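You operate a simulated robot arm through the tools that you are given. There is no shell and no other tool. Be economical: measure what you need, move in short steps, check, and stop when the job is done.

You run a simulated two-armed robot. Do the job below in one go: nothing can be reset, and whatever is moved stays where it is left.

Task
Take the cap off the bottle that says "Soap" on the top of the picnic table and lay it down there.

Only the result counts: the job must be done as asked and must still hold three seconds after the hand-in. Knocking over, shifting, dropping, spilling or breaking anything else fails it. Lids that push on must go on centred and level and be pressed home; caps that screw on are set level and turned clockwise until they are tight.

Robot
Two 7-joint arms with two-finger parallel grippers on one trunk, on a base that drives. Base frame: it is fixed to the floor where the robot stands at the start and does not move with it; the origin is under the middle of the robot, x ahead of it, y to its left, z up; the surface under the hand at the start is at about z = 750. Readings come in mm, degrees, newtons and seconds.
The left shoulder is at the start at [70, 188, 1315], the right one opposite. With the tool pointing down near the work surface each hand reaches from about 100 to 720 mm from the robot's upright axis, wherever it stands, measured 20 degrees to its own side. Payload 3.91 kg a hand.
The TCP of each hand is the grasp point between the finger pads, 30 mm short of the fingertips. In the tool frame z runs along the fingers and y along their closing line. The gripper opens to 110 mm. The fingers are 20 mm wide and 10 mm thick; the gripper's body (48 by 112 mm) begins 55 mm behind the TCP.
Orientation is that of the tool frame in the base frame, as a unit quaternion [x, y, z, w]. With the fingers straight down and closing along the base's y, the tool's x points along the base's -x, its y along +y and its z along -z.

Tools
- The arms move only by the tool drive_tool. It takes "left_moves", "right_moves" or both (then of equal length, played together; a hand with none holds still); each is a list that holds one entry, the list of rows, each a list of 6 numbers: the shift along the tool's x, y, z in mm, then the turn, a rotation vector about the tool's x, y, z in degrees. In form: [[[dx, dy, dz, ax, ay, az], ...]]. A call has 1 to 8 rows; each row shifts and turns the commanded pose from where the row before left it, along the tool's axes as they then stand. "left_grip" and "right_grip" are, for a hand that has rows, the opening, from 0 (shut) to 1 (fully open), set as the call begins (left out, the last holds). Each row takes 0.2 s and may step no farther than 50 mm and 8.6 degrees from the row before; otherwise, or with a gripper value out of range, the whole call is refused. A pose out of reach is approached as far as the arm can. The call stops where the force on the tool passes 40 N (or 10 N more than at its start, if that is more) or the arm is blocked; 0.2 s more then pass. The fingers move at their own pace (about 72 mm/s each) and stop on an object; they squeeze with about 26 N. The grip force told is the motor's: it shows also when the fingers shut on nothing. Time passes only in rows, and 0.2 s behind the last, so rows that do not move let the fingers close. The reply holds the time, the measured pose of the TCP, the force on the tool along the base axes, the opening and the grip force, in the units named above and with some noise, with the torque about the TCP (base axes, N m) and any sound that the robot's microphone picked up.
- Cameras (640 x 400 px; columns grow to the right, rows downward): "scene" is now at [112, 12.7, 1505.3]; the picture's right is [0.29, -0.96, 0.00], its down [-0.80, -0.24, -0.55] and it looks along [0.52, 0.16, -0.84] (base axes); focal length 287 px, centre (320, 200). "left" rides on the left gripper at [72, -17, -103] in its tool frame; the picture's right is [0.23, 0.97, 0.00], its down [-0.76, 0.18, -0.62] and it looks along [-0.61, 0.14, 0.78] (tool axes); focal length 222 px, centre (320, 200). "right" rides on the right gripper at [72, 17, -103] in its tool frame; the picture's right is [-0.23, 0.97, 0.00], its down [-0.76, -0.18, -0.62] and it looks along [-0.61, -0.14, 0.78] (tool axes); focal length 222 px, centre (320, 200). There is no depth. A picture from a camera that has moved, and an enlarged one, comes with that camera's place and axes in the base frame and with its lens. The place of the scene camera against the robot may be out by one fixed shift of up to 18 mm in any direction.
- camera(camera): a new picture of that camera. It takes no simulated time.
- raise_lower(by): slides the trunk up (or, below 0, down) by that many mm; the arms and the scene camera ride with it, the base frame stays. It gives what a move gives, with no picture.
- base_move(legs): drives the robot by 1 to 6 legs, each [ahead, turn to the left] in mm and degrees, along the robot's own axes; the way and the turn of a leg run together, so that a leg with both is an arc; at most 1500 mm and 180 degrees a leg. The arms and the cameras ride along, it lands a little off, and it stops where it bumps. It gives what a move gives.
- head_to(pan, tilt): turns the head with the scene camera to pan (to the left, within 86 degrees either way) and tilt (down, from -29 to 69), counted from straight ahead of the robot. It gives what a move gives.
- close_up(camera, box): a new picture of the part [left, top, right, bottom] of that camera's present view, enlarged. It takes no simulated time.
- hand_in(): hands the job in; it is judged then, once.

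Work in short steps. Places have to be worked out from the pictures, the camera data and where the tool is seen: move nearer, look again, correct. Check each grasp and each placing, and mend what went wrong. You have 120 turns and 100 pictures in all, those below and enlarged ones among them. Open the grippers and draw the arms clear of the work before you hand the job in, unless the task says otherwise; then end with one line.

The tools are called after "Emit:" by a JSON object that holds its "op" and its "data". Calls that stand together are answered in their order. drive_tool: Moves the arms, as the interface text tells. Its arguments: {"type":"object","properties":{"left_moves":{"type":"array","items":{"type":"array","items":{"type":"array","items":{"type":"number"}}}},"left_grip":{"type":"number"},"right_moves":{"type":"array","items":{"type":"array","items":{"type":"array","items":{"type":"number"}}}},"right_grip":{"type":"number"}},"required":[]} The other tools are called the same way: raise_lower (by) slides the trunk up or down; base_move (legs) drives the base; head_to (pan, tilt) turns the head that bears the scene camera; camera (camera) takes a picture; close_up (camera, box) takes an enlarged picture of a part of a camera's view; hand_in () hands the job in.

At the start:

```text
time: 0.0
left_tool_pos: [472.3, 389.7, 1159.7]
left_ee_rot: [0.0, 1.0, 0.0, 0.0]
left_wrist_force: [0.7, 0.6, -0.2]
left_ft_torque: [-0.01, -0.02, -0.01]
left_opening: 110.0
left_grasp_force: 0.1
right_tool_pos: [515.8, -106.0, 1158.8]
right_ee_rot: [0.0, 1.0, 0.0, 0.0]
right_wrist_force: [0.1, 0.1, 0.2]
right_ft_torque: [0.03, 0.02, 0.0]
right_opening: 109.9
right_grasp_force: 0.1
trunk travel left (down, up): [-825.0, 115.0]
robot x, y, heading: [-3.8, -0.8, 0.2]
head pan, tilt: [16.7, 56.8]
```

scene: 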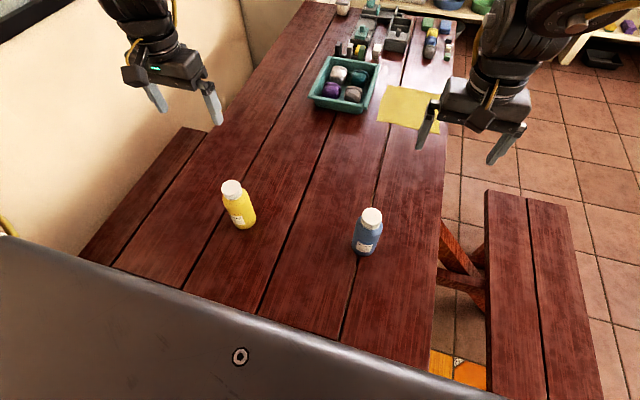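
right: 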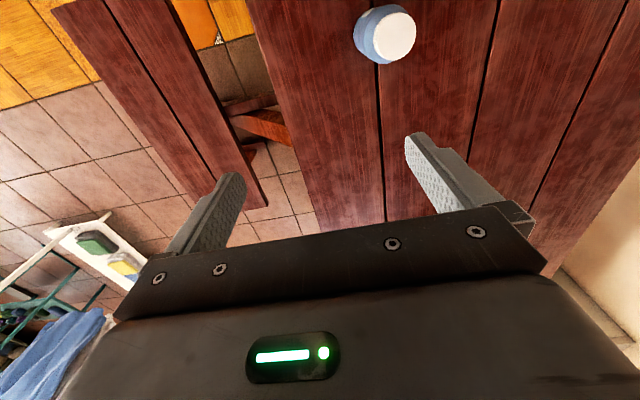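
left: 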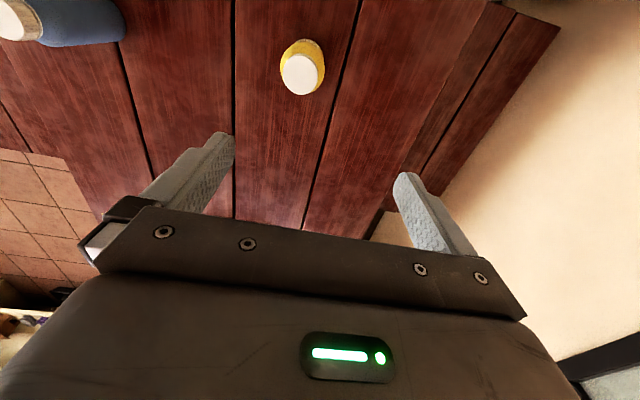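

Two bottles are on the table, yellow and blue; I need to read their labels, so I enlarge both.

Emit:
{"op": "close_up", "data": {"camera": "scene", "box": [200, 170, 280, 240]}}

Emit:
{"op": "close_up", "data": {"camera": "scene", "box": [330, 195, 410, 265]}}

```text
5.71 times, centred on (240, 205) of scene
camera zoom: at [112.0, 12.7, 1505.3], right [0.29, -0.96, 0.0], down [-0.8, -0.24, -0.55], along [0.52, 0.16, -0.84], focal length 1640 px, centre (777, 171)
```

zoom: 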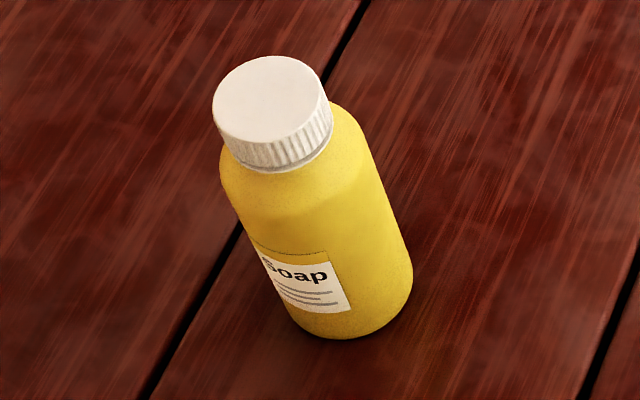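

```text
5.71 times, centred on (370, 230) of scene
camera zoom: at [112.0, 12.7, 1505.3], right [0.29, -0.96, 0.0], down [-0.8, -0.24, -0.55], along [0.52, 0.16, -0.84], focal length 1640 px, centre (34, 29)
```

zoom: 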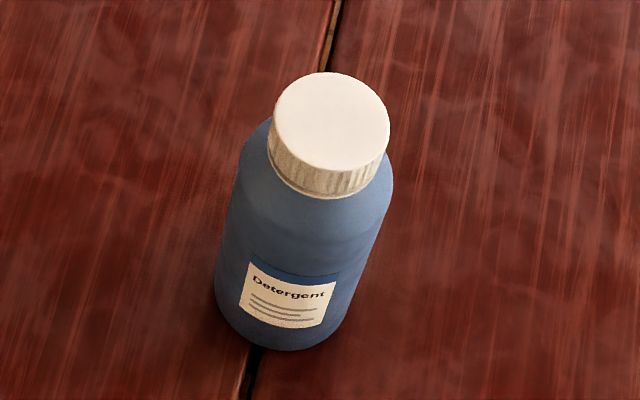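

The yellow bottle is Soap. Combining the views, I judge its cap at about (455, 355), top near z≈925. I move the left hand above it, partway down, and look again.

Emit:
{"op": "drive_tool", "data": {"left_moves": [[[13, -32, 0, 0, 0, 0], [0, 0, 40, 0, 0, 0], [0, 0, 40, 0, 0, 0], [0, 0, 0, 0, 0, 0]]], "left_grip": 1}}

Emit:
{"op": "camera", "data": {"camera": "left"}}

Emit:
{"op": "camera", "data": {"camera": "scene"}}

Emit:
{"op": "camera", "data": {"camera": "right"}}

```text
time: 1.0
left_tool_pos: [457.3, 356.0, 1078.5]
left_ee_rot: [-0.001, 1.0, 0.001, 0.001]
left_wrist_force: [-0.5, -0.1, 0.6]
left_ft_torque: [0.02, -0.01, 0.01]
left_opening: 110.1
left_grasp_force: 0.1
right_tool_pos: [515.8, -107.6, 1159.6]
right_ee_rot: [0.0, 1.0, 0.001, 0.0]
right_wrist_force: [-0.9, 0.0, 0.2]
right_ft_torque: [-0.01, -0.03, 0.03]
right_opening: 110.2
right_grasp_force: 0.1
trunk travel left (down, up): [-825.0, 115.0]
robot x, y, heading: [-0.2, -1.9, -0.1]
head pan, tilt: [16.7, 56.8]
```

```text
94 pictures are left
camera left: at [384.9, 339.7, 1183.5], right [-0.23, 0.97, 0.0], down [0.76, 0.18, 0.62], along [0.61, 0.14, -0.78], focal length 222 px, centre (320, 200)
```

left: 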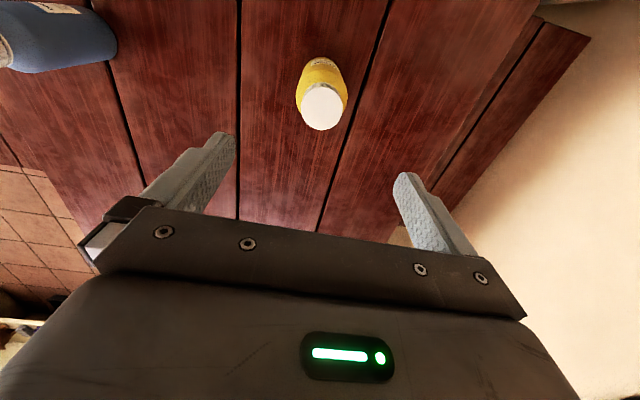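

```text
93 pictures are left
camera scene: at [110.7, 11.3, 1505.5], right [0.29, -0.96, 0.0], down [-0.8, -0.24, -0.55], along [0.52, 0.16, -0.84], focal length 287 px, centre (320, 200)
```

scene: 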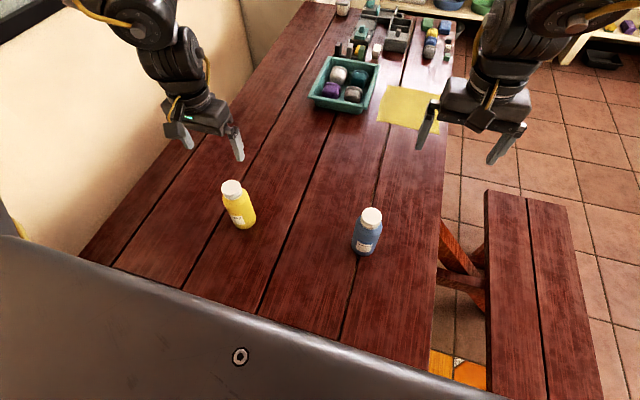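

```text
92 pictures are left
camera right: at [443.6, -91.3, 1262.5], right [0.23, 0.97, 0.0], down [0.76, -0.18, 0.62], along [0.61, -0.14, -0.78], focal length 222 px, centre (320, 200)
```

right: 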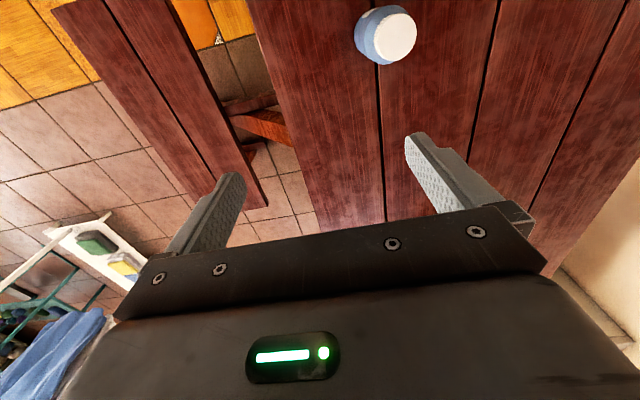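

Triangulating the two left-hand views puts the cap top near (461, 358, ~910). I shift by a few mm and go down to about z=985, staying above the cap.

Emit:
{"op": "drive_tool", "data": {"left_moves": [[[-4, 3, 30, 0, 0, 0], [0, 0, 30, 0, 0, 0], [0, 0, 30, 0, 0, 0], [0, 0, 0, 0, 0, 0]]]}}

Emit:
{"op": "camera", "data": {"camera": "left"}}

Emit:
{"op": "close_up", "data": {"camera": "scene", "box": [160, 120, 288, 240]}}

```text
time: 2.0
left_tool_pos: [463.1, 360.9, 986.5]
left_ee_rot: [0.0, 1.0, 0.0, 0.0]
left_wrist_force: [-0.2, -0.4, 0.2]
left_ft_torque: [0.02, -0.01, -0.01]
left_opening: 109.9
left_grasp_force: 0.1
right_tool_pos: [516.6, -105.4, 1158.6]
right_ee_rot: [0.0, 1.0, 0.0, -0.001]
right_wrist_force: [0.5, -0.2, -0.7]
right_ft_torque: [0.0, -0.02, 0.03]
right_opening: 110.2
right_grasp_force: 0.1
trunk travel left (down, up): [-825.0, 115.0]
robot x, y, heading: [3.1, 0.6, -0.0]
head pan, tilt: [16.7, 56.8]
```

```text
91 pictures are left
camera left: at [389.5, 343.4, 1090.3], right [-0.23, 0.97, 0.0], down [0.76, 0.18, 0.62], along [0.61, 0.14, -0.78], focal length 222 px, centre (320, 200)
```

left: 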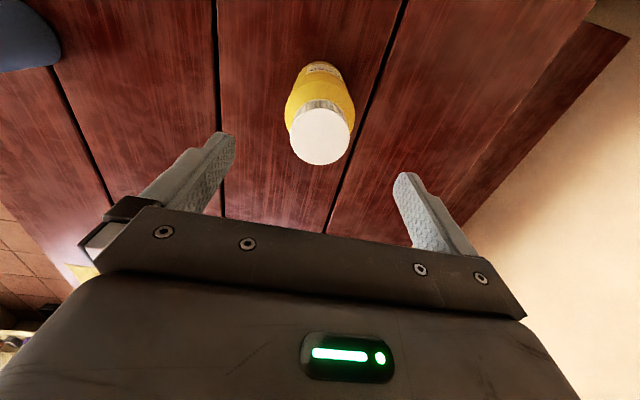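

```text
3.33 times, centred on (224, 180) of scene
camera zoom: at [112.1, 13.2, 1505.3], right [0.29, -0.96, 0.0], down [-0.8, -0.24, -0.55], along [0.52, 0.16, -0.84], focal length 956 px, centre (640, 267)
```

zoom: 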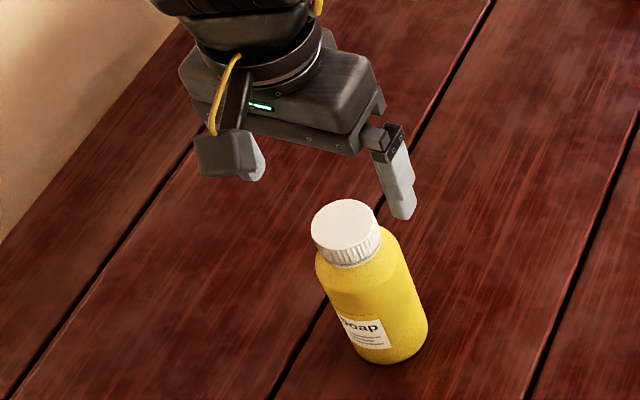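

The cap is about 48 mm wide at (461, 359), top z≈915, roughly 18 mm tall. I pre-turn the hand clockwise for range and descend to TCP z≈930 so only the fingertips flank the cap.

Emit:
{"op": "drive_tool", "data": {"left_moves": [[[1, -1, 0, 0, 0, 8.5], [0, 0, 0, 0, 0, 8.5], [0, 0, 0, 0, 0, 8.5], [0, 0, 0, 0, 0, 8.5], [0, 0, 0, 0, 0, 8.5], [0, 0, 25, 0, 0, 8.5], [0, 0, 31, 0, 0, 8.5], [0, 0, 0, 0, 0, 0]]]}}

Emit:
{"op": "camera", "data": {"camera": "left"}}

Emit:
{"op": "close_up", "data": {"camera": "scene", "box": [160, 120, 288, 240]}}

```text
time: 3.8
left_tool_pos: [454.4, 366.6, 948.4]
left_ee_rot: [0.497, 0.868, 0.0, 0.0]
left_wrist_force: [-0.6, 0.0, 0.8]
left_ft_torque: [0.01, -0.03, 0.01]
left_opening: 110.3
left_grasp_force: 0.0
left hand out of reach, approached as far as the arm can: row 7
right_tool_pos: [514.7, -106.4, 1159.6]
right_ee_rot: [0.0, 1.0, -0.001, 0.0]
right_wrist_force: [-0.4, 0.3, 0.4]
right_ft_torque: [0.01, -0.01, -0.04]
right_opening: 110.0
right_grasp_force: 0.1
trunk travel left (down, up): [-825.0, 115.0]
robot x, y, heading: [-1.3, 0.9, 0.1]
head pan, tilt: [16.7, 56.8]
```

```text
89 pictures are left
camera left: at [402.7, 421.1, 1052.3], right [0.72, 0.69, 0.0], down [0.54, -0.57, 0.62], along [0.43, -0.45, -0.78], focal length 222 px, centre (320, 200)
```

left: 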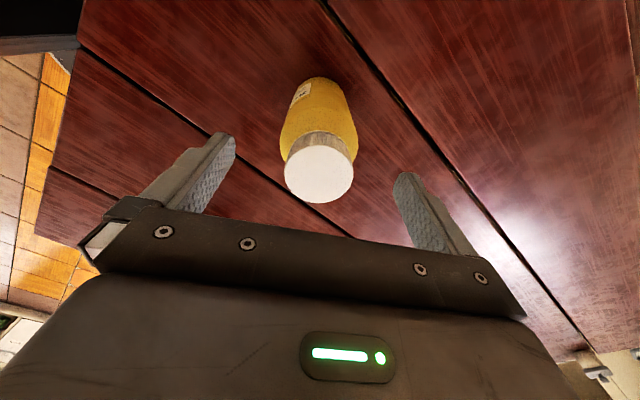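

```text
3.33 times, centred on (224, 180) of scene
camera zoom: at [111.1, 12.6, 1505.4], right [0.29, -0.96, 0.0], down [-0.8, -0.24, -0.55], along [0.52, 0.16, -0.84], focal length 956 px, centre (640, 267)
```

zoom: 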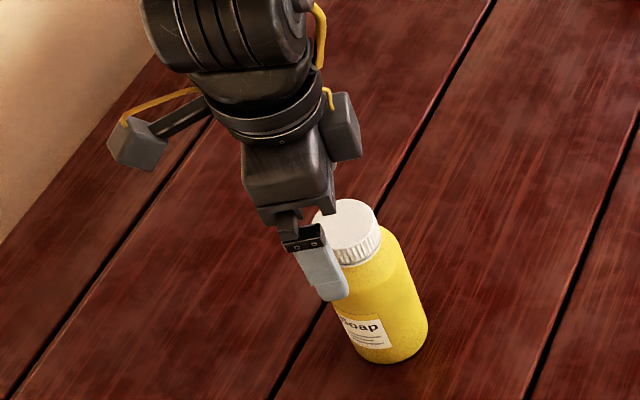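

That angle is near the arm's limit, and the cap is confirmed at (461.5, 359.5). I turn back by 34° and read the pose.

Emit:
{"op": "drive_tool", "data": {"left_moves": [[[0, 0, 0, 0, 0, -8.5], [0, 0, 0, 0, 0, -8.5], [0, 0, 0, 0, 0, -8.5], [0, 0, 0, 0, 0, -8.5], [0, 0, 0, 0, 0, 0]]]}}

```text
time: 5.0
left_tool_pos: [454.6, 368.1, 948.3]
left_ee_rot: [0.219, 0.976, 0.0, 0.001]
left_wrist_force: [-0.4, -0.6, 0.6]
left_ft_torque: [0.01, 0.0, 0.0]
left_opening: 110.0
left_grasp_force: 0.0
right_tool_pos: [516.4, -106.7, 1158.4]
right_ee_rot: [0.0, 1.0, 0.0, 0.0]
right_wrist_force: [-0.8, -0.1, 0.3]
right_ft_torque: [-0.04, 0.01, -0.02]
right_opening: 110.2
right_grasp_force: 0.1
trunk travel left (down, up): [-825.0, 115.0]
robot x, y, heading: [1.7, -3.6, -0.0]
head pan, tilt: [16.7, 56.8]
```

Command is now at (454.5, 368, 948) with 25° turn. I centre over the cap and descend 18 mm.

Emit:
{"op": "drive_tool", "data": {"left_moves": [[[-10, -4.8, 0, 0, 0, 0], [0, 0, 10, 0, 0, 0], [0, 0, 8, 0, 0, 0], [0, 0, 0, 0, 0, 0]]]}}

Emit:
{"op": "camera", "data": {"camera": "left"}}

Emit:
{"op": "close_up", "data": {"camera": "scene", "box": [160, 120, 288, 240]}}

```text
time: 6.0
left_tool_pos: [457.4, 366.1, 947.8]
left_ee_rot: [0.221, 0.975, -0.001, 0.0]
left_wrist_force: [-0.2, 0.6, -0.3]
left_ft_torque: [0.0, 0.05, -0.01]
left_opening: 110.0
left_grasp_force: 0.0
left hand out of reach, approached as far as the arm can: row 1, 2, 3
right_tool_pos: [517.2, -106.2, 1159.5]
right_ee_rot: [0.0, 1.0, 0.0, 0.0]
right_wrist_force: [-0.4, 0.9, 0.5]
right_ft_torque: [0.0, 0.01, 0.0]
right_opening: 110.1
right_grasp_force: 0.0
trunk travel left (down, up): [-825.0, 115.0]
robot x, y, heading: [-2.6, 3.5, 0.3]
head pan, tilt: [16.7, 56.8]
```

```text
87 pictures are left
camera left: at [383.7, 383.3, 1052.5], right [0.21, 0.98, 0.0], down [0.76, -0.17, 0.62], along [0.61, -0.13, -0.78], focal length 222 px, centre (320, 200)
```

left: 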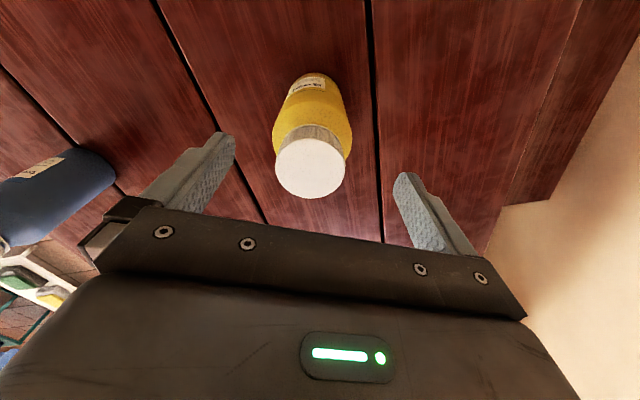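

```text
3.33 times, centred on (224, 180) of scene
camera zoom: at [112.1, 12.4, 1505.3], right [0.29, -0.96, 0.0], down [-0.8, -0.24, -0.55], along [0.52, 0.16, -0.84], focal length 956 px, centre (640, 267)
```

zoom: 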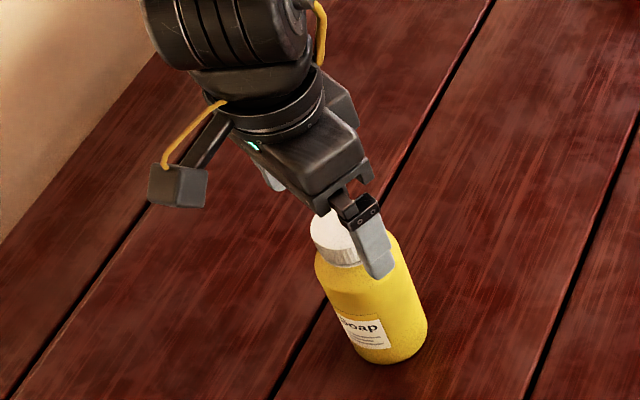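

The arm is blocked at a joint limit in this configuration. I raise the hand and turn back toward the original angle to see what pose it accepts.

Emit:
{"op": "drive_tool", "data": {"left_moves": [[[0, 0, -40, 0, 0, 0], [0, 0, 0, 0, 0, -8.5], [0, 0, 0, 0, 0, -8.5], [0, 0, 0, 0, 0, -8.5], [0, 0, 0, 0, 0, 0]]]}}

```text
time: 7.2
left_tool_pos: [455.0, 366.1, 989.1]
left_ee_rot: [-0.001, 1.0, 0.001, 0.0]
left_wrist_force: [-0.2, 0.1, -0.5]
left_ft_torque: [-0.05, 0.0, 0.01]
left_opening: 110.2
left_grasp_force: 0.0
right_tool_pos: [516.5, -107.5, 1159.6]
right_ee_rot: [0.0, 1.0, 0.0, 0.001]
right_wrist_force: [-0.2, 0.3, -0.2]
right_ft_torque: [0.0, 0.02, 0.02]
right_opening: 110.2
right_grasp_force: 0.0
trunk travel left (down, up): [-825.0, 115.0]
robot x, y, heading: [-2.3, 1.9, -0.1]
head pan, tilt: [16.7, 56.8]
```

Now at angle 0, (455.5, 366.5, 989). I centre and descend stepwise to test reach at this angle.

Emit:
{"op": "drive_tool", "data": {"left_moves": [[[-6, -7, 0, 0, 0, 0], [0, 0, 20, 0, 0, 0], [0, 0, 20, 0, 0, 0], [0, 0, 10, 0, 0, 0], [0, 0, 9, 0, 0, 0], [0, 0, 0, 0, 0, 0]]]}}

```text
time: 8.6
left_tool_pos: [456.2, 368.9, 948.5]
left_ee_rot: [-0.001, 1.0, 0.0, -0.001]
left_wrist_force: [-0.4, 0.7, -0.9]
left_ft_torque: [-0.03, 0.03, 0.02]
left_opening: 109.8
left_grasp_force: 0.0
left hand out of reach, approached as far as the arm can: row 3, 4, 5
right_tool_pos: [516.3, -107.0, 1159.3]
right_ee_rot: [0.0, 1.0, 0.001, 0.0]
right_wrist_force: [-0.6, -0.6, 0.2]
right_ft_torque: [0.02, -0.02, 0.0]
right_opening: 110.0
right_grasp_force: 0.1
trunk travel left (down, up): [-825.0, 115.0]
robot x, y, heading: [0.0, -3.1, -0.4]
head pan, tilt: [16.7, 56.8]
```

The hand can't go below z≈948 with the trunk this high. I raise the hand 140 mm, then lower the trunk 120 mm.

Emit:
{"op": "drive_tool", "data": {"left_moves": [[[0, 0, -40, 0, 0, 0], [0, 0, -50, 0, 0, 0], [0, 0, -50, 0, 0, 0], [0, 0, 0, 0, 0, 0]]]}}

Emit:
{"op": "raise_lower", "data": {"by": -120}}

Emit:
{"op": "camera", "data": {"camera": "left"}}

Emit:
{"op": "camera", "data": {"camera": "scene"}}

```text
time: 9.6
left_tool_pos: [455.0, 367.2, 1086.0]
left_ee_rot: [0.0, 1.0, 0.001, -0.001]
left_wrist_force: [0.4, -0.4, -0.1]
left_ft_torque: [0.04, -0.01, -0.03]
left_opening: 110.0
left_grasp_force: 0.0
right_tool_pos: [516.4, -105.7, 1159.1]
right_ee_rot: [0.0, 1.0, 0.0, 0.0]
right_wrist_force: [-0.3, 0.4, 0.2]
right_ft_torque: [-0.01, -0.03, 0.04]
right_opening: 110.2
right_grasp_force: 0.1
trunk travel left (down, up): [-825.0, 115.0]
robot x, y, heading: [-1.6, -0.9, 0.1]
head pan, tilt: [16.7, 56.8]
```

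```text
time: 11.1
left_tool_pos: [454.8, 366.4, 966.9]
left_ee_rot: [0.0, 1.0, 0.0, 0.0]
left_wrist_force: [-0.3, 0.8, 0.7]
left_ft_torque: [0.03, 0.02, -0.02]
left_opening: 109.9
left_grasp_force: 0.1
right_tool_pos: [516.0, -106.8, 1038.4]
right_ee_rot: [0.001, 1.0, 0.0, 0.0]
right_wrist_force: [0.2, -0.1, 0.8]
right_ft_torque: [-0.01, -0.01, -0.03]
right_opening: 109.8
right_grasp_force: 0.1
trunk travel left (down, up): [-705.0, 235.0]
robot x, y, heading: [-0.6, 1.0, -0.0]
head pan, tilt: [16.7, 56.8]
```

```text
85 pictures are left
camera left: at [382.0, 350.5, 1070.7], right [-0.23, 0.97, 0.0], down [0.76, 0.18, 0.62], along [0.61, 0.14, -0.78], focal length 222 px, centre (320, 200)
```

left: 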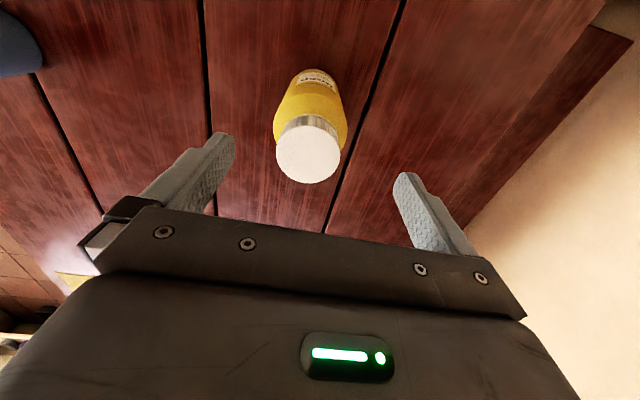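

```text
84 pictures are left
camera scene: at [111.6, 12.6, 1385.4], right [0.29, -0.96, 0.0], down [-0.8, -0.24, -0.55], along [0.52, 0.16, -0.84], focal length 287 px, centre (320, 200)
```

scene: 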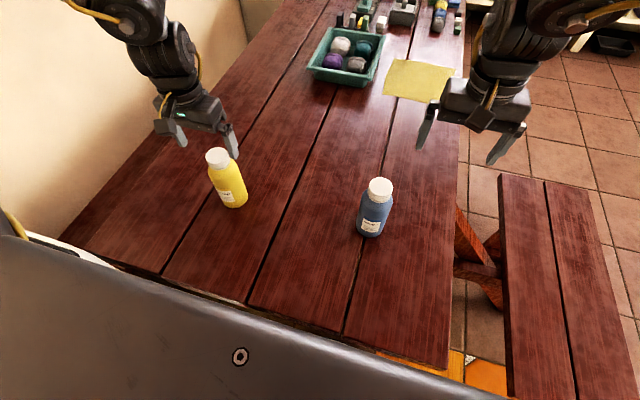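

The cap remains at (461.5, 359.3). I centre, pre-turn 42° clockwise, and descend to z≈930.

Emit:
{"op": "drive_tool", "data": {"left_moves": [[[-6.5, -7.3, 0, 0, 0, 0], [0, 0, 0, 0, 0, 8.5], [0, 0, 0, 0, 0, 8.5], [0, 0, 0, 0, 0, 8.5], [0, 0, 0, 0, 0, 8.5], [0, 0, 18, 0, 0, 8.5], [0, 0, 18, 0, 0, 0], [0, 0, 0, 0, 0, 0]]]}}

Emit:
{"op": "camera", "data": {"camera": "left"}}

Emit:
{"op": "close_up", "data": {"camera": "scene", "box": [140, 90, 268, 210]}}

```text
time: 12.9
left_tool_pos: [461.7, 358.2, 932.1]
left_ee_rot: [0.362, 0.932, 0.0, 0.001]
left_wrist_force: [-1.3, -0.2, 0.2]
left_ft_torque: [0.04, 0.02, 0.03]
left_opening: 110.0
left_grasp_force: 0.1
right_tool_pos: [515.4, -107.5, 1039.8]
right_ee_rot: [0.0, 1.0, -0.001, 0.0]
right_wrist_force: [-0.5, 0.2, -0.7]
right_ft_torque: [-0.01, 0.02, 0.05]
right_opening: 110.0
right_grasp_force: 0.1
trunk travel left (down, up): [-705.0, 235.0]
robot x, y, heading: [1.1, -0.8, 0.1]
head pan, tilt: [16.7, 56.8]
```

```text
83 pictures are left
camera left: at [396.3, 395.4, 1035.1], right [0.49, 0.87, 0.0], down [0.68, -0.38, 0.62], along [0.54, -0.31, -0.78], focal length 222 px, centre (320, 200)
```

left: 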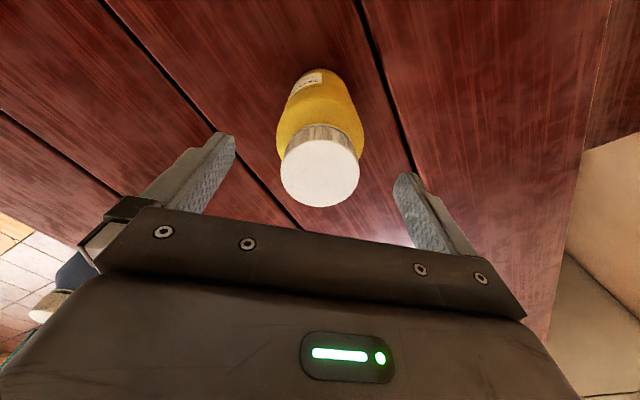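

```text
3.33 times, centred on (204, 150) of scene
camera zoom: at [111.4, 12.5, 1385.4], right [0.29, -0.96, 0.0], down [-0.8, -0.24, -0.55], along [0.52, 0.16, -0.84], focal length 956 px, centre (707, 367)
```

zoom: 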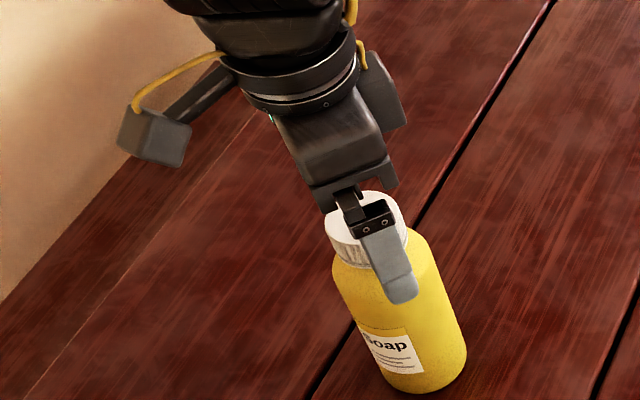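

Centred within 1–2 mm. I close the fingers on the cap.

Emit:
{"op": "drive_tool", "data": {"left_moves": [[[0, 0, 0, 0, 0, 0], [0, 0, 0, 0, 0, 0], [0, 0, 0, 0, 0, 0], [0, 0, 0, 0, 0, 0]]], "left_grip": 0}}

Emit:
{"op": "close_up", "data": {"camera": "scene", "box": [140, 90, 268, 210]}}

Emit:
{"op": "camera", "data": {"camera": "left"}}

```text
time: 13.9
left_tool_pos: [461.8, 359.4, 931.5]
left_ee_rot: [0.362, 0.932, 0.0, 0.001]
left_wrist_force: [-0.9, -0.3, 0.0]
left_ft_torque: [-0.01, 0.0, 0.0]
left_opening: 46.0
left_grasp_force: 26.8
right_tool_pos: [515.7, -107.7, 1038.2]
right_ee_rot: [0.0, 1.0, 0.0, 0.001]
right_wrist_force: [-0.9, -0.3, -0.7]
right_ft_torque: [0.01, 0.01, 0.0]
right_opening: 110.0
right_grasp_force: 0.0
trunk travel left (down, up): [-705.0, 235.0]
robot x, y, heading: [1.1, -1.8, 0.1]
head pan, tilt: [16.7, 56.8]
```

```text
3.33 times, centred on (204, 150) of scene
camera zoom: at [111.8, 12.6, 1385.3], right [0.29, -0.96, 0.0], down [-0.8, -0.24, -0.55], along [0.52, 0.16, -0.84], focal length 956 px, centre (707, 367)
```

zoom: 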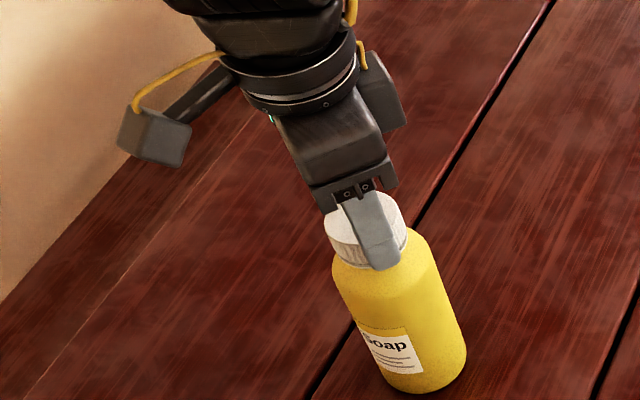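

```text
80 pictures are left
camera left: at [396.5, 395.4, 1035.0], right [0.49, 0.87, 0.0], down [0.68, -0.38, 0.62], along [0.54, -0.31, -0.78], focal length 222 px, centre (320, 200)
```

left: 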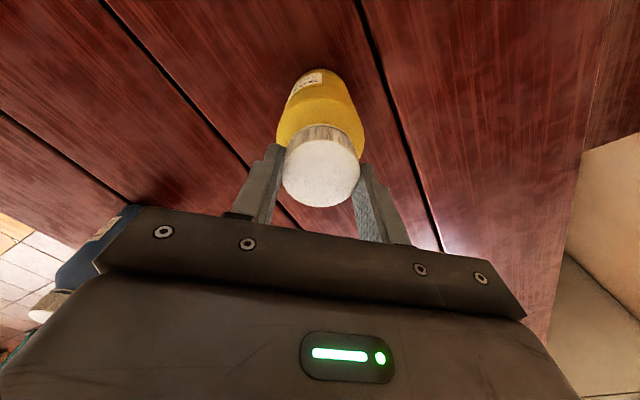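

The cap is gripped at 46 mm. I turn it counter-clockwise 17° and check the torque and whether the label moves.

Emit:
{"op": "drive_tool", "data": {"left_moves": [[[0, 0, 0, 0, 0, -8.5], [0, 0, 0, 0, 0, -8.5]]]}}

Emit:
{"op": "close_up", "data": {"camera": "scene", "box": [140, 90, 268, 210]}}

```text
time: 14.5
left_tool_pos: [460.8, 359.3, 931.1]
left_ee_rot: [0.219, 0.976, 0.0, 0.0]
left_wrist_force: [0.6, 2.1, 0.6]
left_ft_torque: [0.1, -0.07, 0.02]
left_opening: 46.0
left_grasp_force: 26.1
right_tool_pos: [515.9, -107.3, 1039.8]
right_ee_rot: [0.0, 1.0, -0.001, -0.001]
right_wrist_force: [0.3, -0.4, 0.1]
right_ft_torque: [-0.05, -0.03, 0.0]
right_opening: 110.3
right_grasp_force: 0.0
trunk travel left (down, up): [-705.0, 235.0]
robot x, y, heading: [-2.3, 1.0, -0.1]
head pan, tilt: [16.7, 56.8]
```

```text
3.33 times, centred on (204, 150) of scene
camera zoom: at [112.0, 12.8, 1385.3], right [0.29, -0.96, 0.0], down [-0.8, -0.24, -0.55], along [0.52, 0.16, -0.84], focal length 956 px, centre (707, 367)
```

zoom: 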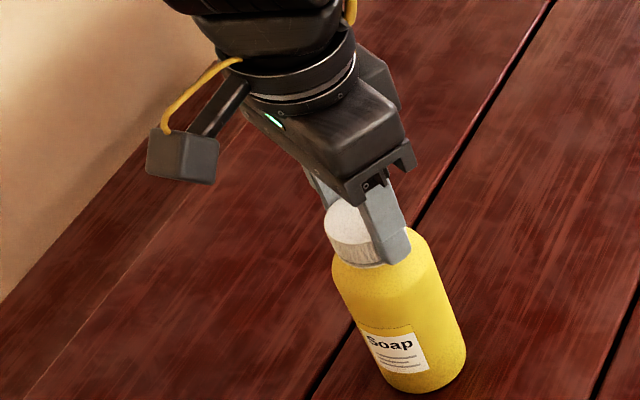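

The label moved, so the bottle turns with the cap; it needs holding. First a cheap trial: press down a little to add table friction and watch the force.

Emit:
{"op": "drive_tool", "data": {"left_moves": [[[0, 0, 1.5, 0, 0, 0], [0, 0, 1.5, 0, 0, 0], [0, 0, 0, 0, 0, 0]]]}}

```text
time: 15.3
left_tool_pos: [461.2, 357.6, 931.8]
left_ee_rot: [0.22, 0.975, 0.002, 0.003]
left_wrist_force: [2.5, 4.9, 29.2]
left_ft_torque: [0.2, -0.04, 0.02]
left_opening: 45.9
left_grasp_force: 26.1
right_tool_pos: [514.5, -107.7, 1040.0]
right_ee_rot: [-0.001, 1.0, 0.001, 0.001]
right_wrist_force: [0.2, -0.3, 1.4]
right_ft_torque: [0.01, -0.01, -0.02]
right_opening: 110.1
right_grasp_force: 0.1
trunk travel left (down, up): [-705.0, 235.0]
robot x, y, heading: [-1.9, -0.7, -0.1]
head pan, tilt: [16.7, 56.8]
```

About 29 N down. I turn counter-clockwise 17° with this press.

Emit:
{"op": "drive_tool", "data": {"left_moves": [[[0, 0, 0, 0, 0, -8.5], [0, 0, 0, 0, 0, -8.5]]]}}

Emit:
{"op": "close_up", "data": {"camera": "scene", "box": [140, 90, 268, 210]}}

```text
time: 15.9
left_tool_pos: [460.6, 358.2, 929.1]
left_ee_rot: [0.074, 0.997, 0.0, 0.0]
left_wrist_force: [-2.8, -1.3, 20.3]
left_ft_torque: [-0.15, 0.17, -0.08]
left_opening: 45.7
left_grasp_force: 26.7
right_tool_pos: [515.2, -108.8, 1039.4]
right_ee_rot: [0.0, 1.0, 0.001, 0.002]
right_wrist_force: [0.3, 0.1, -0.1]
right_ft_torque: [0.05, -0.03, 0.0]
right_opening: 110.0
right_grasp_force: 0.1
trunk travel left (down, up): [-705.0, 235.0]
robot x, y, heading: [-0.8, -0.4, 0.0]
head pan, tilt: [16.7, 56.8]
```

```text
3.33 times, centred on (204, 150) of scene
camera zoom: at [109.7, 10.4, 1385.5], right [0.29, -0.96, 0.0], down [-0.8, -0.24, -0.55], along [0.53, 0.16, -0.84], focal length 956 px, centre (707, 367)
```

zoom: 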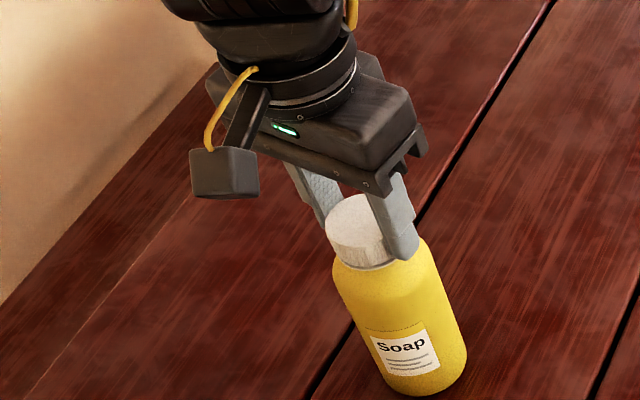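

The bottle still turns, so I'll hold its body with the right hand. I relieve the press and, with the right arm where it is, yaw it 50° left before pitching it up.

Emit:
{"op": "drive_tool", "data": {"left_moves": [[[0, 0, -2, 0, 0, 0], [0, 0, 0, 0, 0, 0], [0, 0, 0, 0, 0, 0], [0, 0, 0, 0, 0, 0], [0, 0, 0, 0, 0, 0], [0, 0, 0, 0, 0, 0]]], "right_moves": [[[0, 0, 0, 0, 0, -8.333], [0, 0, 0, 0, 0, -8.333], [0, 0, 0, 0, 0, -8.333], [0, 0, 0, 0, 0, -8.333], [0, 0, 0, 0, 0, -8.333], [0, 0, 0, 0, 0, -8.333]]]}}

Emit:
{"op": "drive_tool", "data": {"right_moves": [[[0, 0, 0, 0, -8.57, 0], [0, 0, 0, 0, -8.57, 0], [0, 0, 0, 0, -8.57, 0], [0, 0, 0, 0, -8.57, 0], [0, 0, 0, 0, -8.57, 0], [0, 0, 0, 0, -8.57, 0], [0, 0, 0, 0, -8.57, 0], [0, 0, 0, 0, 0, 0]]]}}

Emit:
{"op": "camera", "data": {"camera": "scene"}}

```text
time: 17.3
left_tool_pos: [459.4, 361.2, 930.8]
left_ee_rot: [0.074, 0.997, 0.0, 0.001]
left_wrist_force: [-0.6, -0.8, -0.4]
left_ft_torque: [-0.06, 0.01, -0.01]
left_opening: 46.1
left_grasp_force: 25.8
right_tool_pos: [305.2, 70.8, 1111.3]
right_ee_rot: [-0.404, 0.915, 0.022, 0.007]
right_wrist_force: [-0.6, 0.9, -1.0]
right_ft_torque: [-0.04, -0.03, 0.02]
right_opening: 110.1
right_grasp_force: 0.1
right hand out of reach, approached as far as the arm can: row 1, 2, 3, 4, 5, 6
trunk travel left (down, up): [-705.0, 235.0]
robot x, y, heading: [3.7, 2.7, 0.0]
head pan, tilt: [16.7, 56.8]
```

```text
time: 19.3
left_tool_pos: [461.6, 360.4, 929.8]
left_ee_rot: [0.074, 0.997, -0.001, 0.0]
left_wrist_force: [-3.4, 1.2, 4.6]
left_ft_torque: [0.12, 0.38, 0.0]
left_opening: 45.5
left_grasp_force: 25.7
right_tool_pos: [339.6, 106.9, 1143.4]
right_ee_rot: [-0.331, 0.777, 0.231, 0.482]
right_wrist_force: [0.5, -0.4, -0.1]
right_ft_torque: [-0.01, 0.0, 0.03]
right_opening: 110.2
right_grasp_force: 0.0
right hand out of reach, approached as far as the arm can: row 1, 6, 7
trunk travel left (down, up): [-705.0, 235.0]
robot x, y, heading: [-0.4, 1.0, -0.2]
head pan, tilt: [16.7, 56.8]
stopped in row 8 (right hand): the arm was blocked; the commanded pose is now the measured one
```

```text
77 pictures are left
camera scene: at [111.9, 13.3, 1385.3], right [0.29, -0.96, 0.0], down [-0.8, -0.24, -0.55], along [0.52, 0.16, -0.84], focal length 287 px, centre (320, 200)
```

scene: 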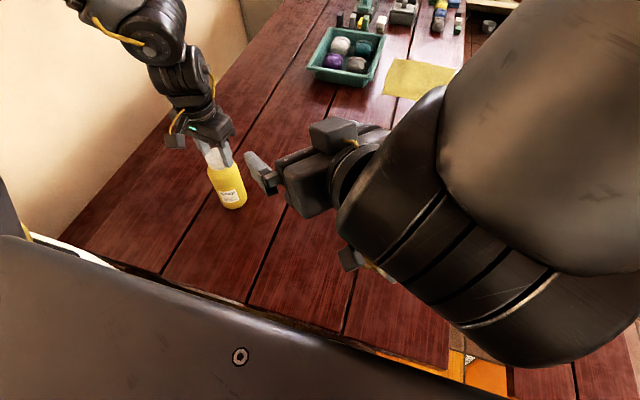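

The right arm shifted to stay in reach but now has nearly the wanted orientation: pointing (.60, .68, −.43), TCP (340, 107, 1143). I move it forward-down toward a pre-grasp point, half the way first.

Emit:
{"op": "drive_tool", "data": {"right_moves": [[[28, 11, 37, 0, 0, 0], [28, 11, 37, 0, 0, 0], [28, 11, 37, 0, 0, 0], [0, 0, 0, 0, 0, 0]]]}}

Emit:
{"op": "camera", "data": {"camera": "scene"}}

Emit:
{"op": "camera", "data": {"camera": "right"}}

Emit:
{"op": "camera", "data": {"camera": "left"}}

```text
time: 20.3
left_tool_pos: [461.0, 359.1, 928.6]
left_ee_rot: [0.075, 0.997, 0.001, 0.0]
left_wrist_force: [0.4, -0.3, -0.1]
left_ft_torque: [0.09, -0.16, 0.02]
left_opening: 45.8
left_grasp_force: 25.9
right_tool_pos: [363.0, 182.0, 1019.4]
right_ee_rot: [-0.337, 0.777, 0.23, 0.479]
right_wrist_force: [-1.1, 0.4, -0.6]
right_ft_torque: [0.0, 0.04, -0.01]
right_opening: 110.2
right_grasp_force: 0.0
right hand out of reach, approached as far as the arm can: row 2
trunk travel left (down, up): [-705.0, 235.0]
robot x, y, heading: [1.7, -1.1, -0.2]
head pan, tilt: [16.7, 56.8]
```

```text
76 pictures are left
camera scene: at [111.1, 12.8, 1385.3], right [0.29, -0.96, 0.0], down [-0.8, -0.24, -0.55], along [0.52, 0.16, -0.84], focal length 287 px, centre (320, 200)
```

scene: 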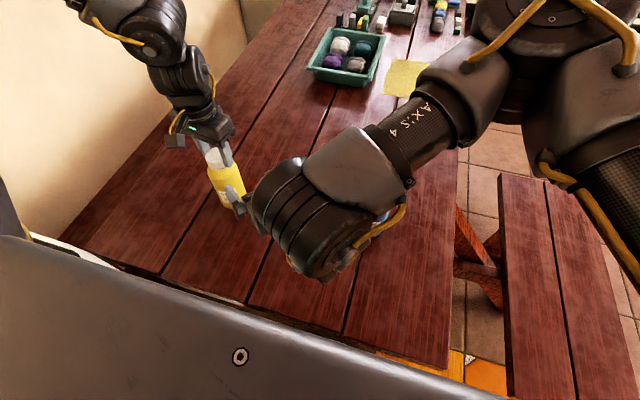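

```text
75 pictures are left
camera right: at [267.4, 100.1, 999.2], right [-0.65, 0.72, 0.24], down [0.0, -0.31, 0.95], along [0.76, 0.62, 0.2], focal length 222 px, centre (320, 200)
```

right: 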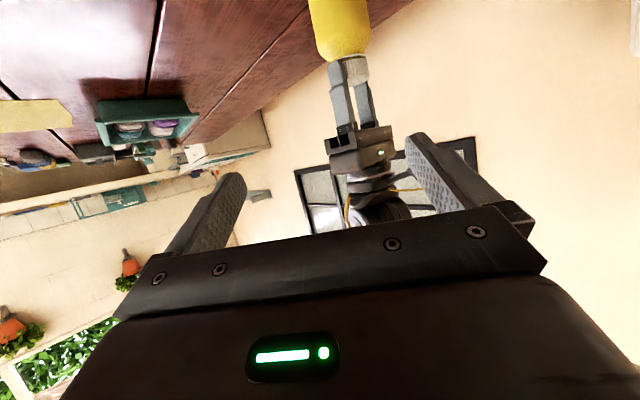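

```text
74 pictures are left
camera left: at [386.9, 353.7, 1033.3], right [-0.08, 1.0, 0.0], down [0.78, 0.06, 0.62], along [0.62, 0.05, -0.78], focal length 222 px, centre (320, 200)
```

left: 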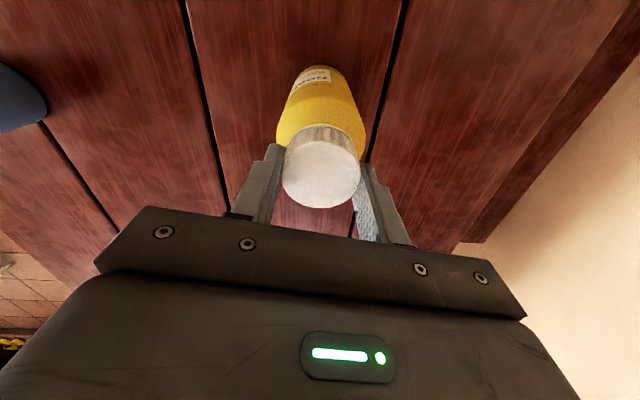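

Right arm is in a workable configuration. I continue to the pre-grasp point at about (372, 257, 879), 150 mm short of the bottle, watching the forearm relative to the blue bottle.

Emit:
{"op": "drive_tool", "data": {"right_moves": [[[25, 9.5, 29, 0, 0, 0], [25, 9.5, 29, 0, 0, 0], [0, 0, 0, 0, 0, 0]]]}}

Emit:
{"op": "camera", "data": {"camera": "scene"}}

Emit:
{"op": "camera", "data": {"camera": "right"}}

```text
time: 21.1
left_tool_pos: [461.7, 359.0, 930.0]
left_ee_rot: [0.074, 0.997, 0.0, 0.001]
left_wrist_force: [-1.3, -0.3, 1.4]
left_ft_torque: [0.03, 0.07, 0.01]
left_opening: 45.7
left_grasp_force: 26.1
right_tool_pos: [362.6, 197.9, 975.3]
right_ee_rot: [-0.334, 0.777, 0.23, 0.481]
right_wrist_force: [0.6, -0.5, -0.1]
right_ft_torque: [0.0, -0.01, -0.02]
right_opening: 110.1
right_grasp_force: 0.0
right hand out of reach, approached as far as the arm can: row 2
trunk travel left (down, up): [-705.0, 235.0]
robot x, y, heading: [-0.8, -1.2, -0.1]
head pan, tilt: [16.7, 56.8]
```

```text
73 pictures are left
camera scene: at [112.1, 12.8, 1385.3], right [0.29, -0.96, 0.0], down [-0.8, -0.24, -0.55], along [0.52, 0.16, -0.84], focal length 287 px, centre (320, 200)
```

scene: 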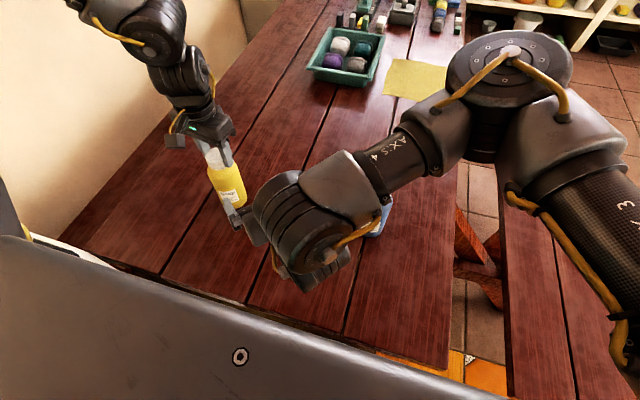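

```text
72 pictures are left
camera right: at [266.0, 117.3, 956.0], right [-0.65, 0.72, 0.24], down [0.0, -0.31, 0.95], along [0.76, 0.62, 0.2], focal length 222 px, centre (320, 200)
```

right: 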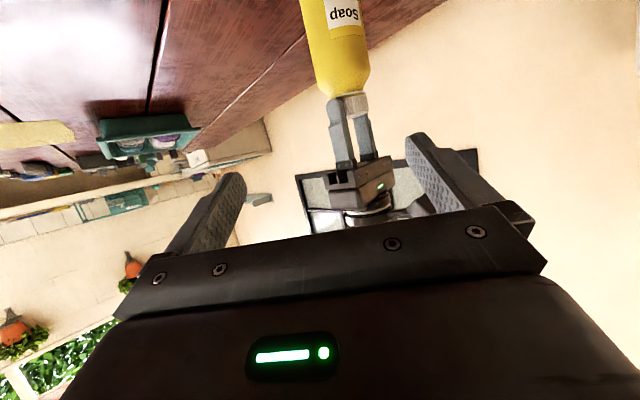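

The right wrist is hitting its bend limit because the forearm comes from the far right. I yaw the hand further left about the vertical, 34°, so it lines up better with the forearm.

Emit:
{"op": "drive_tool", "data": {"right_moves": [[[0, 0, 0, -7.67, 0.34, -3.63], [0, 0, 0, -7.67, 0.34, -3.63], [0, 0, 0, -7.67, 0.34, -3.63], [0, 0, 0, -7.67, 0.34, -3.63], [0, 0, 0, 0, 0, 0]]]}}

Emit:
{"op": "camera", "data": {"camera": "scene"}}

```text
time: 22.3
left_tool_pos: [461.5, 359.2, 929.5]
left_ee_rot: [0.074, 0.997, -0.001, 0.002]
left_wrist_force: [-0.7, -0.1, 0.3]
left_ft_torque: [-0.01, 0.02, 0.0]
left_opening: 45.8
left_grasp_force: 25.0
right_tool_pos: [361.5, 197.3, 977.7]
right_ee_rot: [-0.333, 0.778, 0.229, 0.481]
right_wrist_force: [0.6, 0.7, -0.1]
right_ft_torque: [0.03, 0.0, 0.05]
right_opening: 110.1
right_grasp_force: 0.1
right hand out of reach, approached as far as the arm can: row 1, 2, 3, 4
trunk travel left (down, up): [-705.0, 235.0]
robot x, y, heading: [2.6, 1.6, 0.2]
head pan, tilt: [16.7, 56.8]
```

```text
71 pictures are left
camera scene: at [111.8, 12.8, 1385.3], right [0.29, -0.96, 0.0], down [-0.8, -0.24, -0.55], along [0.52, 0.16, -0.84], focal length 287 px, centre (320, 200)
```

scene: 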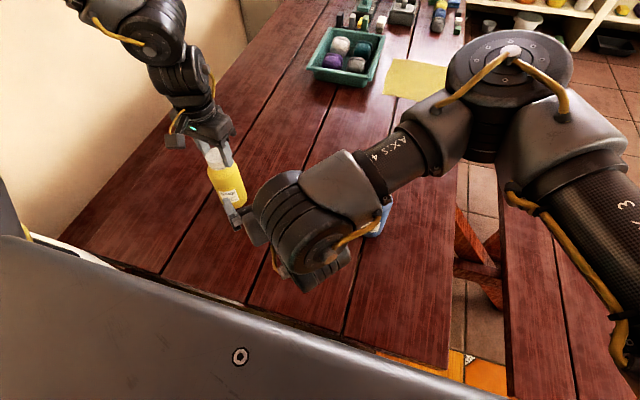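

Left yaw is at a joint limit. I go the other way: yaw right 25°, so the hand approaches more from the robot's front.

Emit:
{"op": "drive_tool", "data": {"right_moves": [[[0, 0, 0, 7.67, -0.34, 3.63], [0, 0, 0, 7.67, -0.34, 3.63], [0, 0, 0, 7.67, -0.34, 3.63], [0, 0, 0, 0, 0, 0]]]}}

Emit:
{"op": "camera", "data": {"camera": "scene"}}

```text
time: 23.3
left_tool_pos: [461.2, 359.1, 929.8]
left_ee_rot: [0.074, 0.997, 0.0, 0.0]
left_wrist_force: [-0.1, 0.0, -1.1]
left_ft_torque: [-0.02, -0.04, -0.03]
left_opening: 45.3
left_grasp_force: 26.2
right_tool_pos: [460.6, 200.7, 942.0]
right_ee_rot: [-0.169, 0.829, 0.14, 0.514]
right_wrist_force: [-1.0, 0.0, -0.1]
right_ft_torque: [0.0, -0.02, 0.04]
right_opening: 110.1
right_grasp_force: 0.1
right hand out of reach, approached as far as the arm can: row 1, 2, 3
trunk travel left (down, up): [-705.0, 235.0]
robot x, y, heading: [1.5, -0.5, -0.0]
head pan, tilt: [16.7, 56.8]
```

```text
70 pictures are left
camera scene: at [111.2, 12.6, 1385.4], right [0.29, -0.96, 0.0], down [-0.8, -0.24, -0.55], along [0.52, 0.16, -0.84], focal length 287 px, centre (320, 200)
```

scene: 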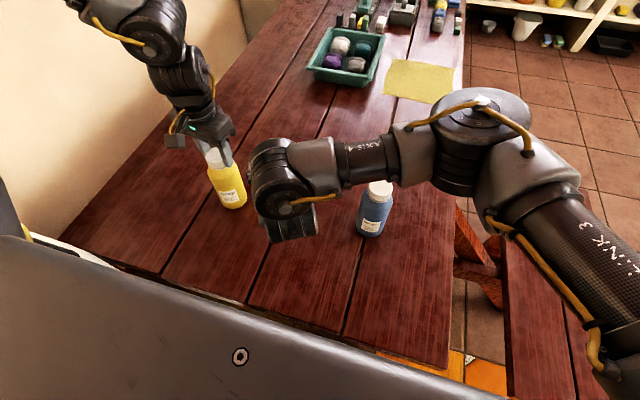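

The right arm is too folded here; a different base position helps both arms. I release the cap, raise both hands, then plan to back off ~100 mm and turn left ~20°.

Emit:
{"op": "drive_tool", "data": {"left_moves": [[[0, 0, 0, 0, 0, 0], [0, 0, 0, 0, 0, 0], [0, 0, 0, 0, 0, 0], [0, 0, -35, 0, 0, 0], [0, 0, -40, 0, 0, 0], [0, 0, 0, 0, 0, 0]]], "left_grip": 1, "right_moves": [[[0, 0, 0, 0, 0, 0], [0, 0, 0, 0, 0, 0], [0, 0, 0, 0, 0, 0], [-27, 1.7, -13, 0, 0, 0], [-27, 1.7, -13, 0, 0, 0], [0, 0, 0, 0, 0, 0]]]}}

Emit:
{"op": "camera", "data": {"camera": "scene"}}

```text
time: 24.7
left_tool_pos: [462.4, 359.7, 1004.1]
left_ee_rot: [0.074, 0.997, -0.001, 0.0]
left_wrist_force: [0.5, 0.2, -0.3]
left_ft_torque: [-0.02, 0.02, 0.03]
left_opening: 110.3
left_grasp_force: 0.1
right_tool_pos: [481.1, 202.1, 996.5]
right_ee_rot: [-0.171, 0.83, 0.137, 0.513]
right_wrist_force: [0.8, 0.1, -0.6]
right_ft_torque: [0.01, 0.03, 0.01]
right_opening: 109.9
right_grasp_force: 0.0
right hand out of reach, approached as far as the arm can: row 4, 5
trunk travel left (down, up): [-705.0, 235.0]
robot x, y, heading: [1.9, 1.8, -0.1]
head pan, tilt: [16.7, 56.8]
```

```text
69 pictures are left
camera scene: at [113.5, 13.6, 1385.1], right [0.29, -0.96, 0.0], down [-0.8, -0.24, -0.55], along [0.52, 0.16, -0.84], focal length 287 px, centre (320, 200)
```

scene: 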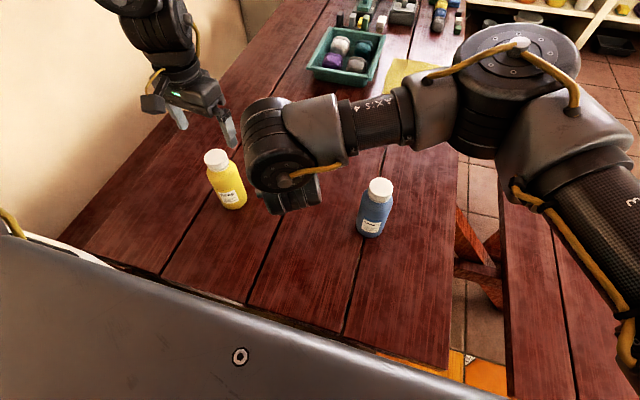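

Both hands are clear of the bottles. I back up 100 mm, then turn 20° left.

Emit:
{"op": "base_move", "data": {"legs": [[-100, 0], [0, 20]]}}

Emit:
{"op": "camera", "data": {"camera": "scene"}}

Emit:
{"op": "camera", "data": {"camera": "right"}}

```text
time: 26.9
left_tool_pos: [208.0, 496.6, 1003.5]
left_ee_rot: [-0.103, 0.995, -0.001, 0.0]
left_wrist_force: [0.2, -0.4, 1.1]
left_ft_torque: [0.0, 0.02, -0.02]
left_opening: 109.8
left_grasp_force: 0.1
right_tool_pos: [279.1, 353.1, 997.1]
right_ee_rot: [-0.313, 0.787, 0.225, 0.481]
right_wrist_force: [0.7, 0.5, 0.4]
right_ft_torque: [0.02, -0.01, 0.01]
right_opening: 110.3
right_grasp_force: 0.1
trunk travel left (down, up): [-705.0, 235.0]
robot x, y, heading: [-99.1, 0.4, 20.3]
head pan, tilt: [16.7, 56.8]
```

```text
68 pictures are left
camera scene: at [-3.5, 51.9, 1385.3], right [0.6, -0.8, 0.0], down [-0.67, -0.5, -0.55], along [0.44, 0.33, -0.84], focal length 287 px, centre (320, 200)
```

scene: 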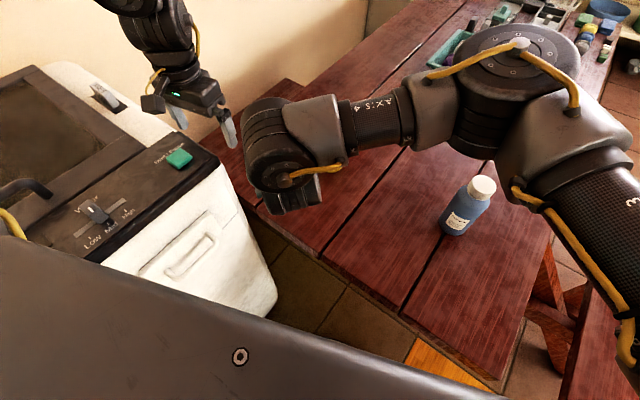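

```text
67 pictures are left
camera right: at [179.6, 277.3, 977.8], right [-0.61, 0.75, 0.26], down [0.0, -0.32, 0.95], along [0.79, 0.58, 0.2], focal length 222 px, centre (320, 200)
```

right: 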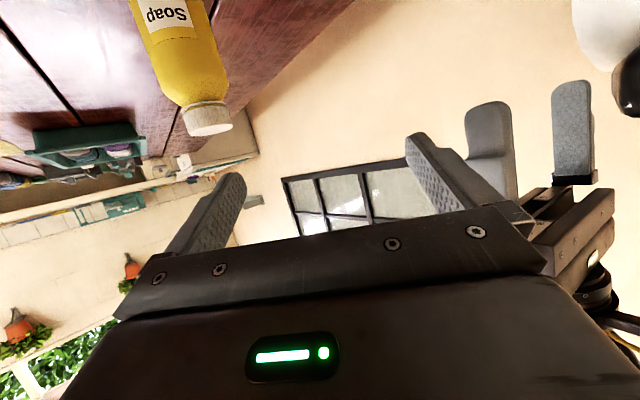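

Base is at (−99, 0), heading 20°. Right hand points (.62, .66, −.44) at (279, 353, 997). I bring it to a point 130 mm back from the bottle along that axis, still high.

Emit:
{"op": "drive_tool", "data": {"right_moves": [[[6.7, -43, 9.3, 0, 0, 0], [6.7, -43, 9.3, 0, 0, 0], [6.7, -43, 9.3, 0, 0, 0], [0, 0, 0, 0, 0, 0]]]}}

Emit:
{"op": "camera", "data": {"camera": "right"}}

Emit:
{"op": "camera", "data": {"camera": "scene"}}

```text
time: 27.9
left_tool_pos: [208.2, 496.0, 1003.9]
left_ee_rot: [-0.102, 0.995, -0.002, -0.001]
left_wrist_force: [-0.7, -0.2, 0.3]
left_ft_torque: [0.03, 0.01, -0.02]
left_opening: 109.8
left_grasp_force: 0.1
right_tool_pos: [380.4, 276.8, 959.1]
right_ee_rot: [-0.314, 0.787, 0.226, 0.481]
right_wrist_force: [0.2, -0.9, 0.1]
right_ft_torque: [0.01, -0.02, -0.01]
right_opening: 110.3
right_grasp_force: 0.1
trunk travel left (down, up): [-705.0, 235.0]
robot x, y, heading: [-100.1, 1.7, 20.1]
head pan, tilt: [16.7, 56.8]
```

```text
66 pictures are left
camera right: at [281.2, 199.8, 940.4], right [-0.61, 0.75, 0.26], down [0.0, -0.32, 0.95], along [0.79, 0.58, 0.2], focal length 222 px, centre (320, 200)
```

right: 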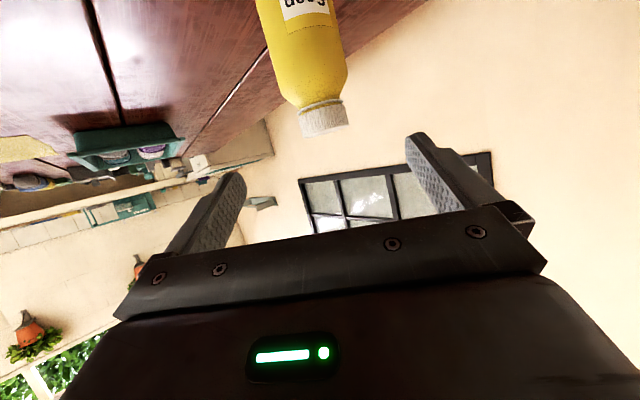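

```text
65 pictures are left
camera scene: at [-2.9, 51.8, 1385.3], right [0.6, -0.8, 0.0], down [-0.67, -0.5, -0.55], along [0.44, 0.33, -0.84], focal length 287 px, centre (320, 200)
```

scene: 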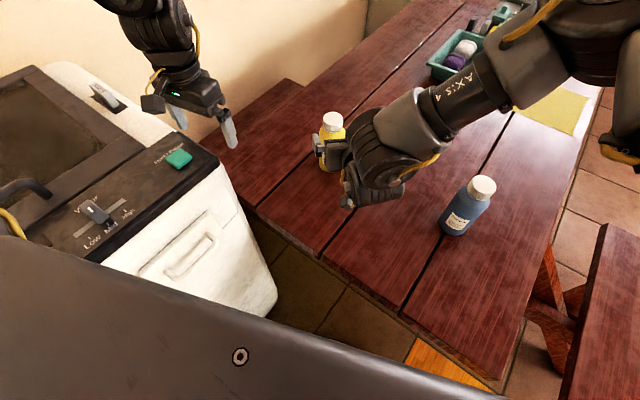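

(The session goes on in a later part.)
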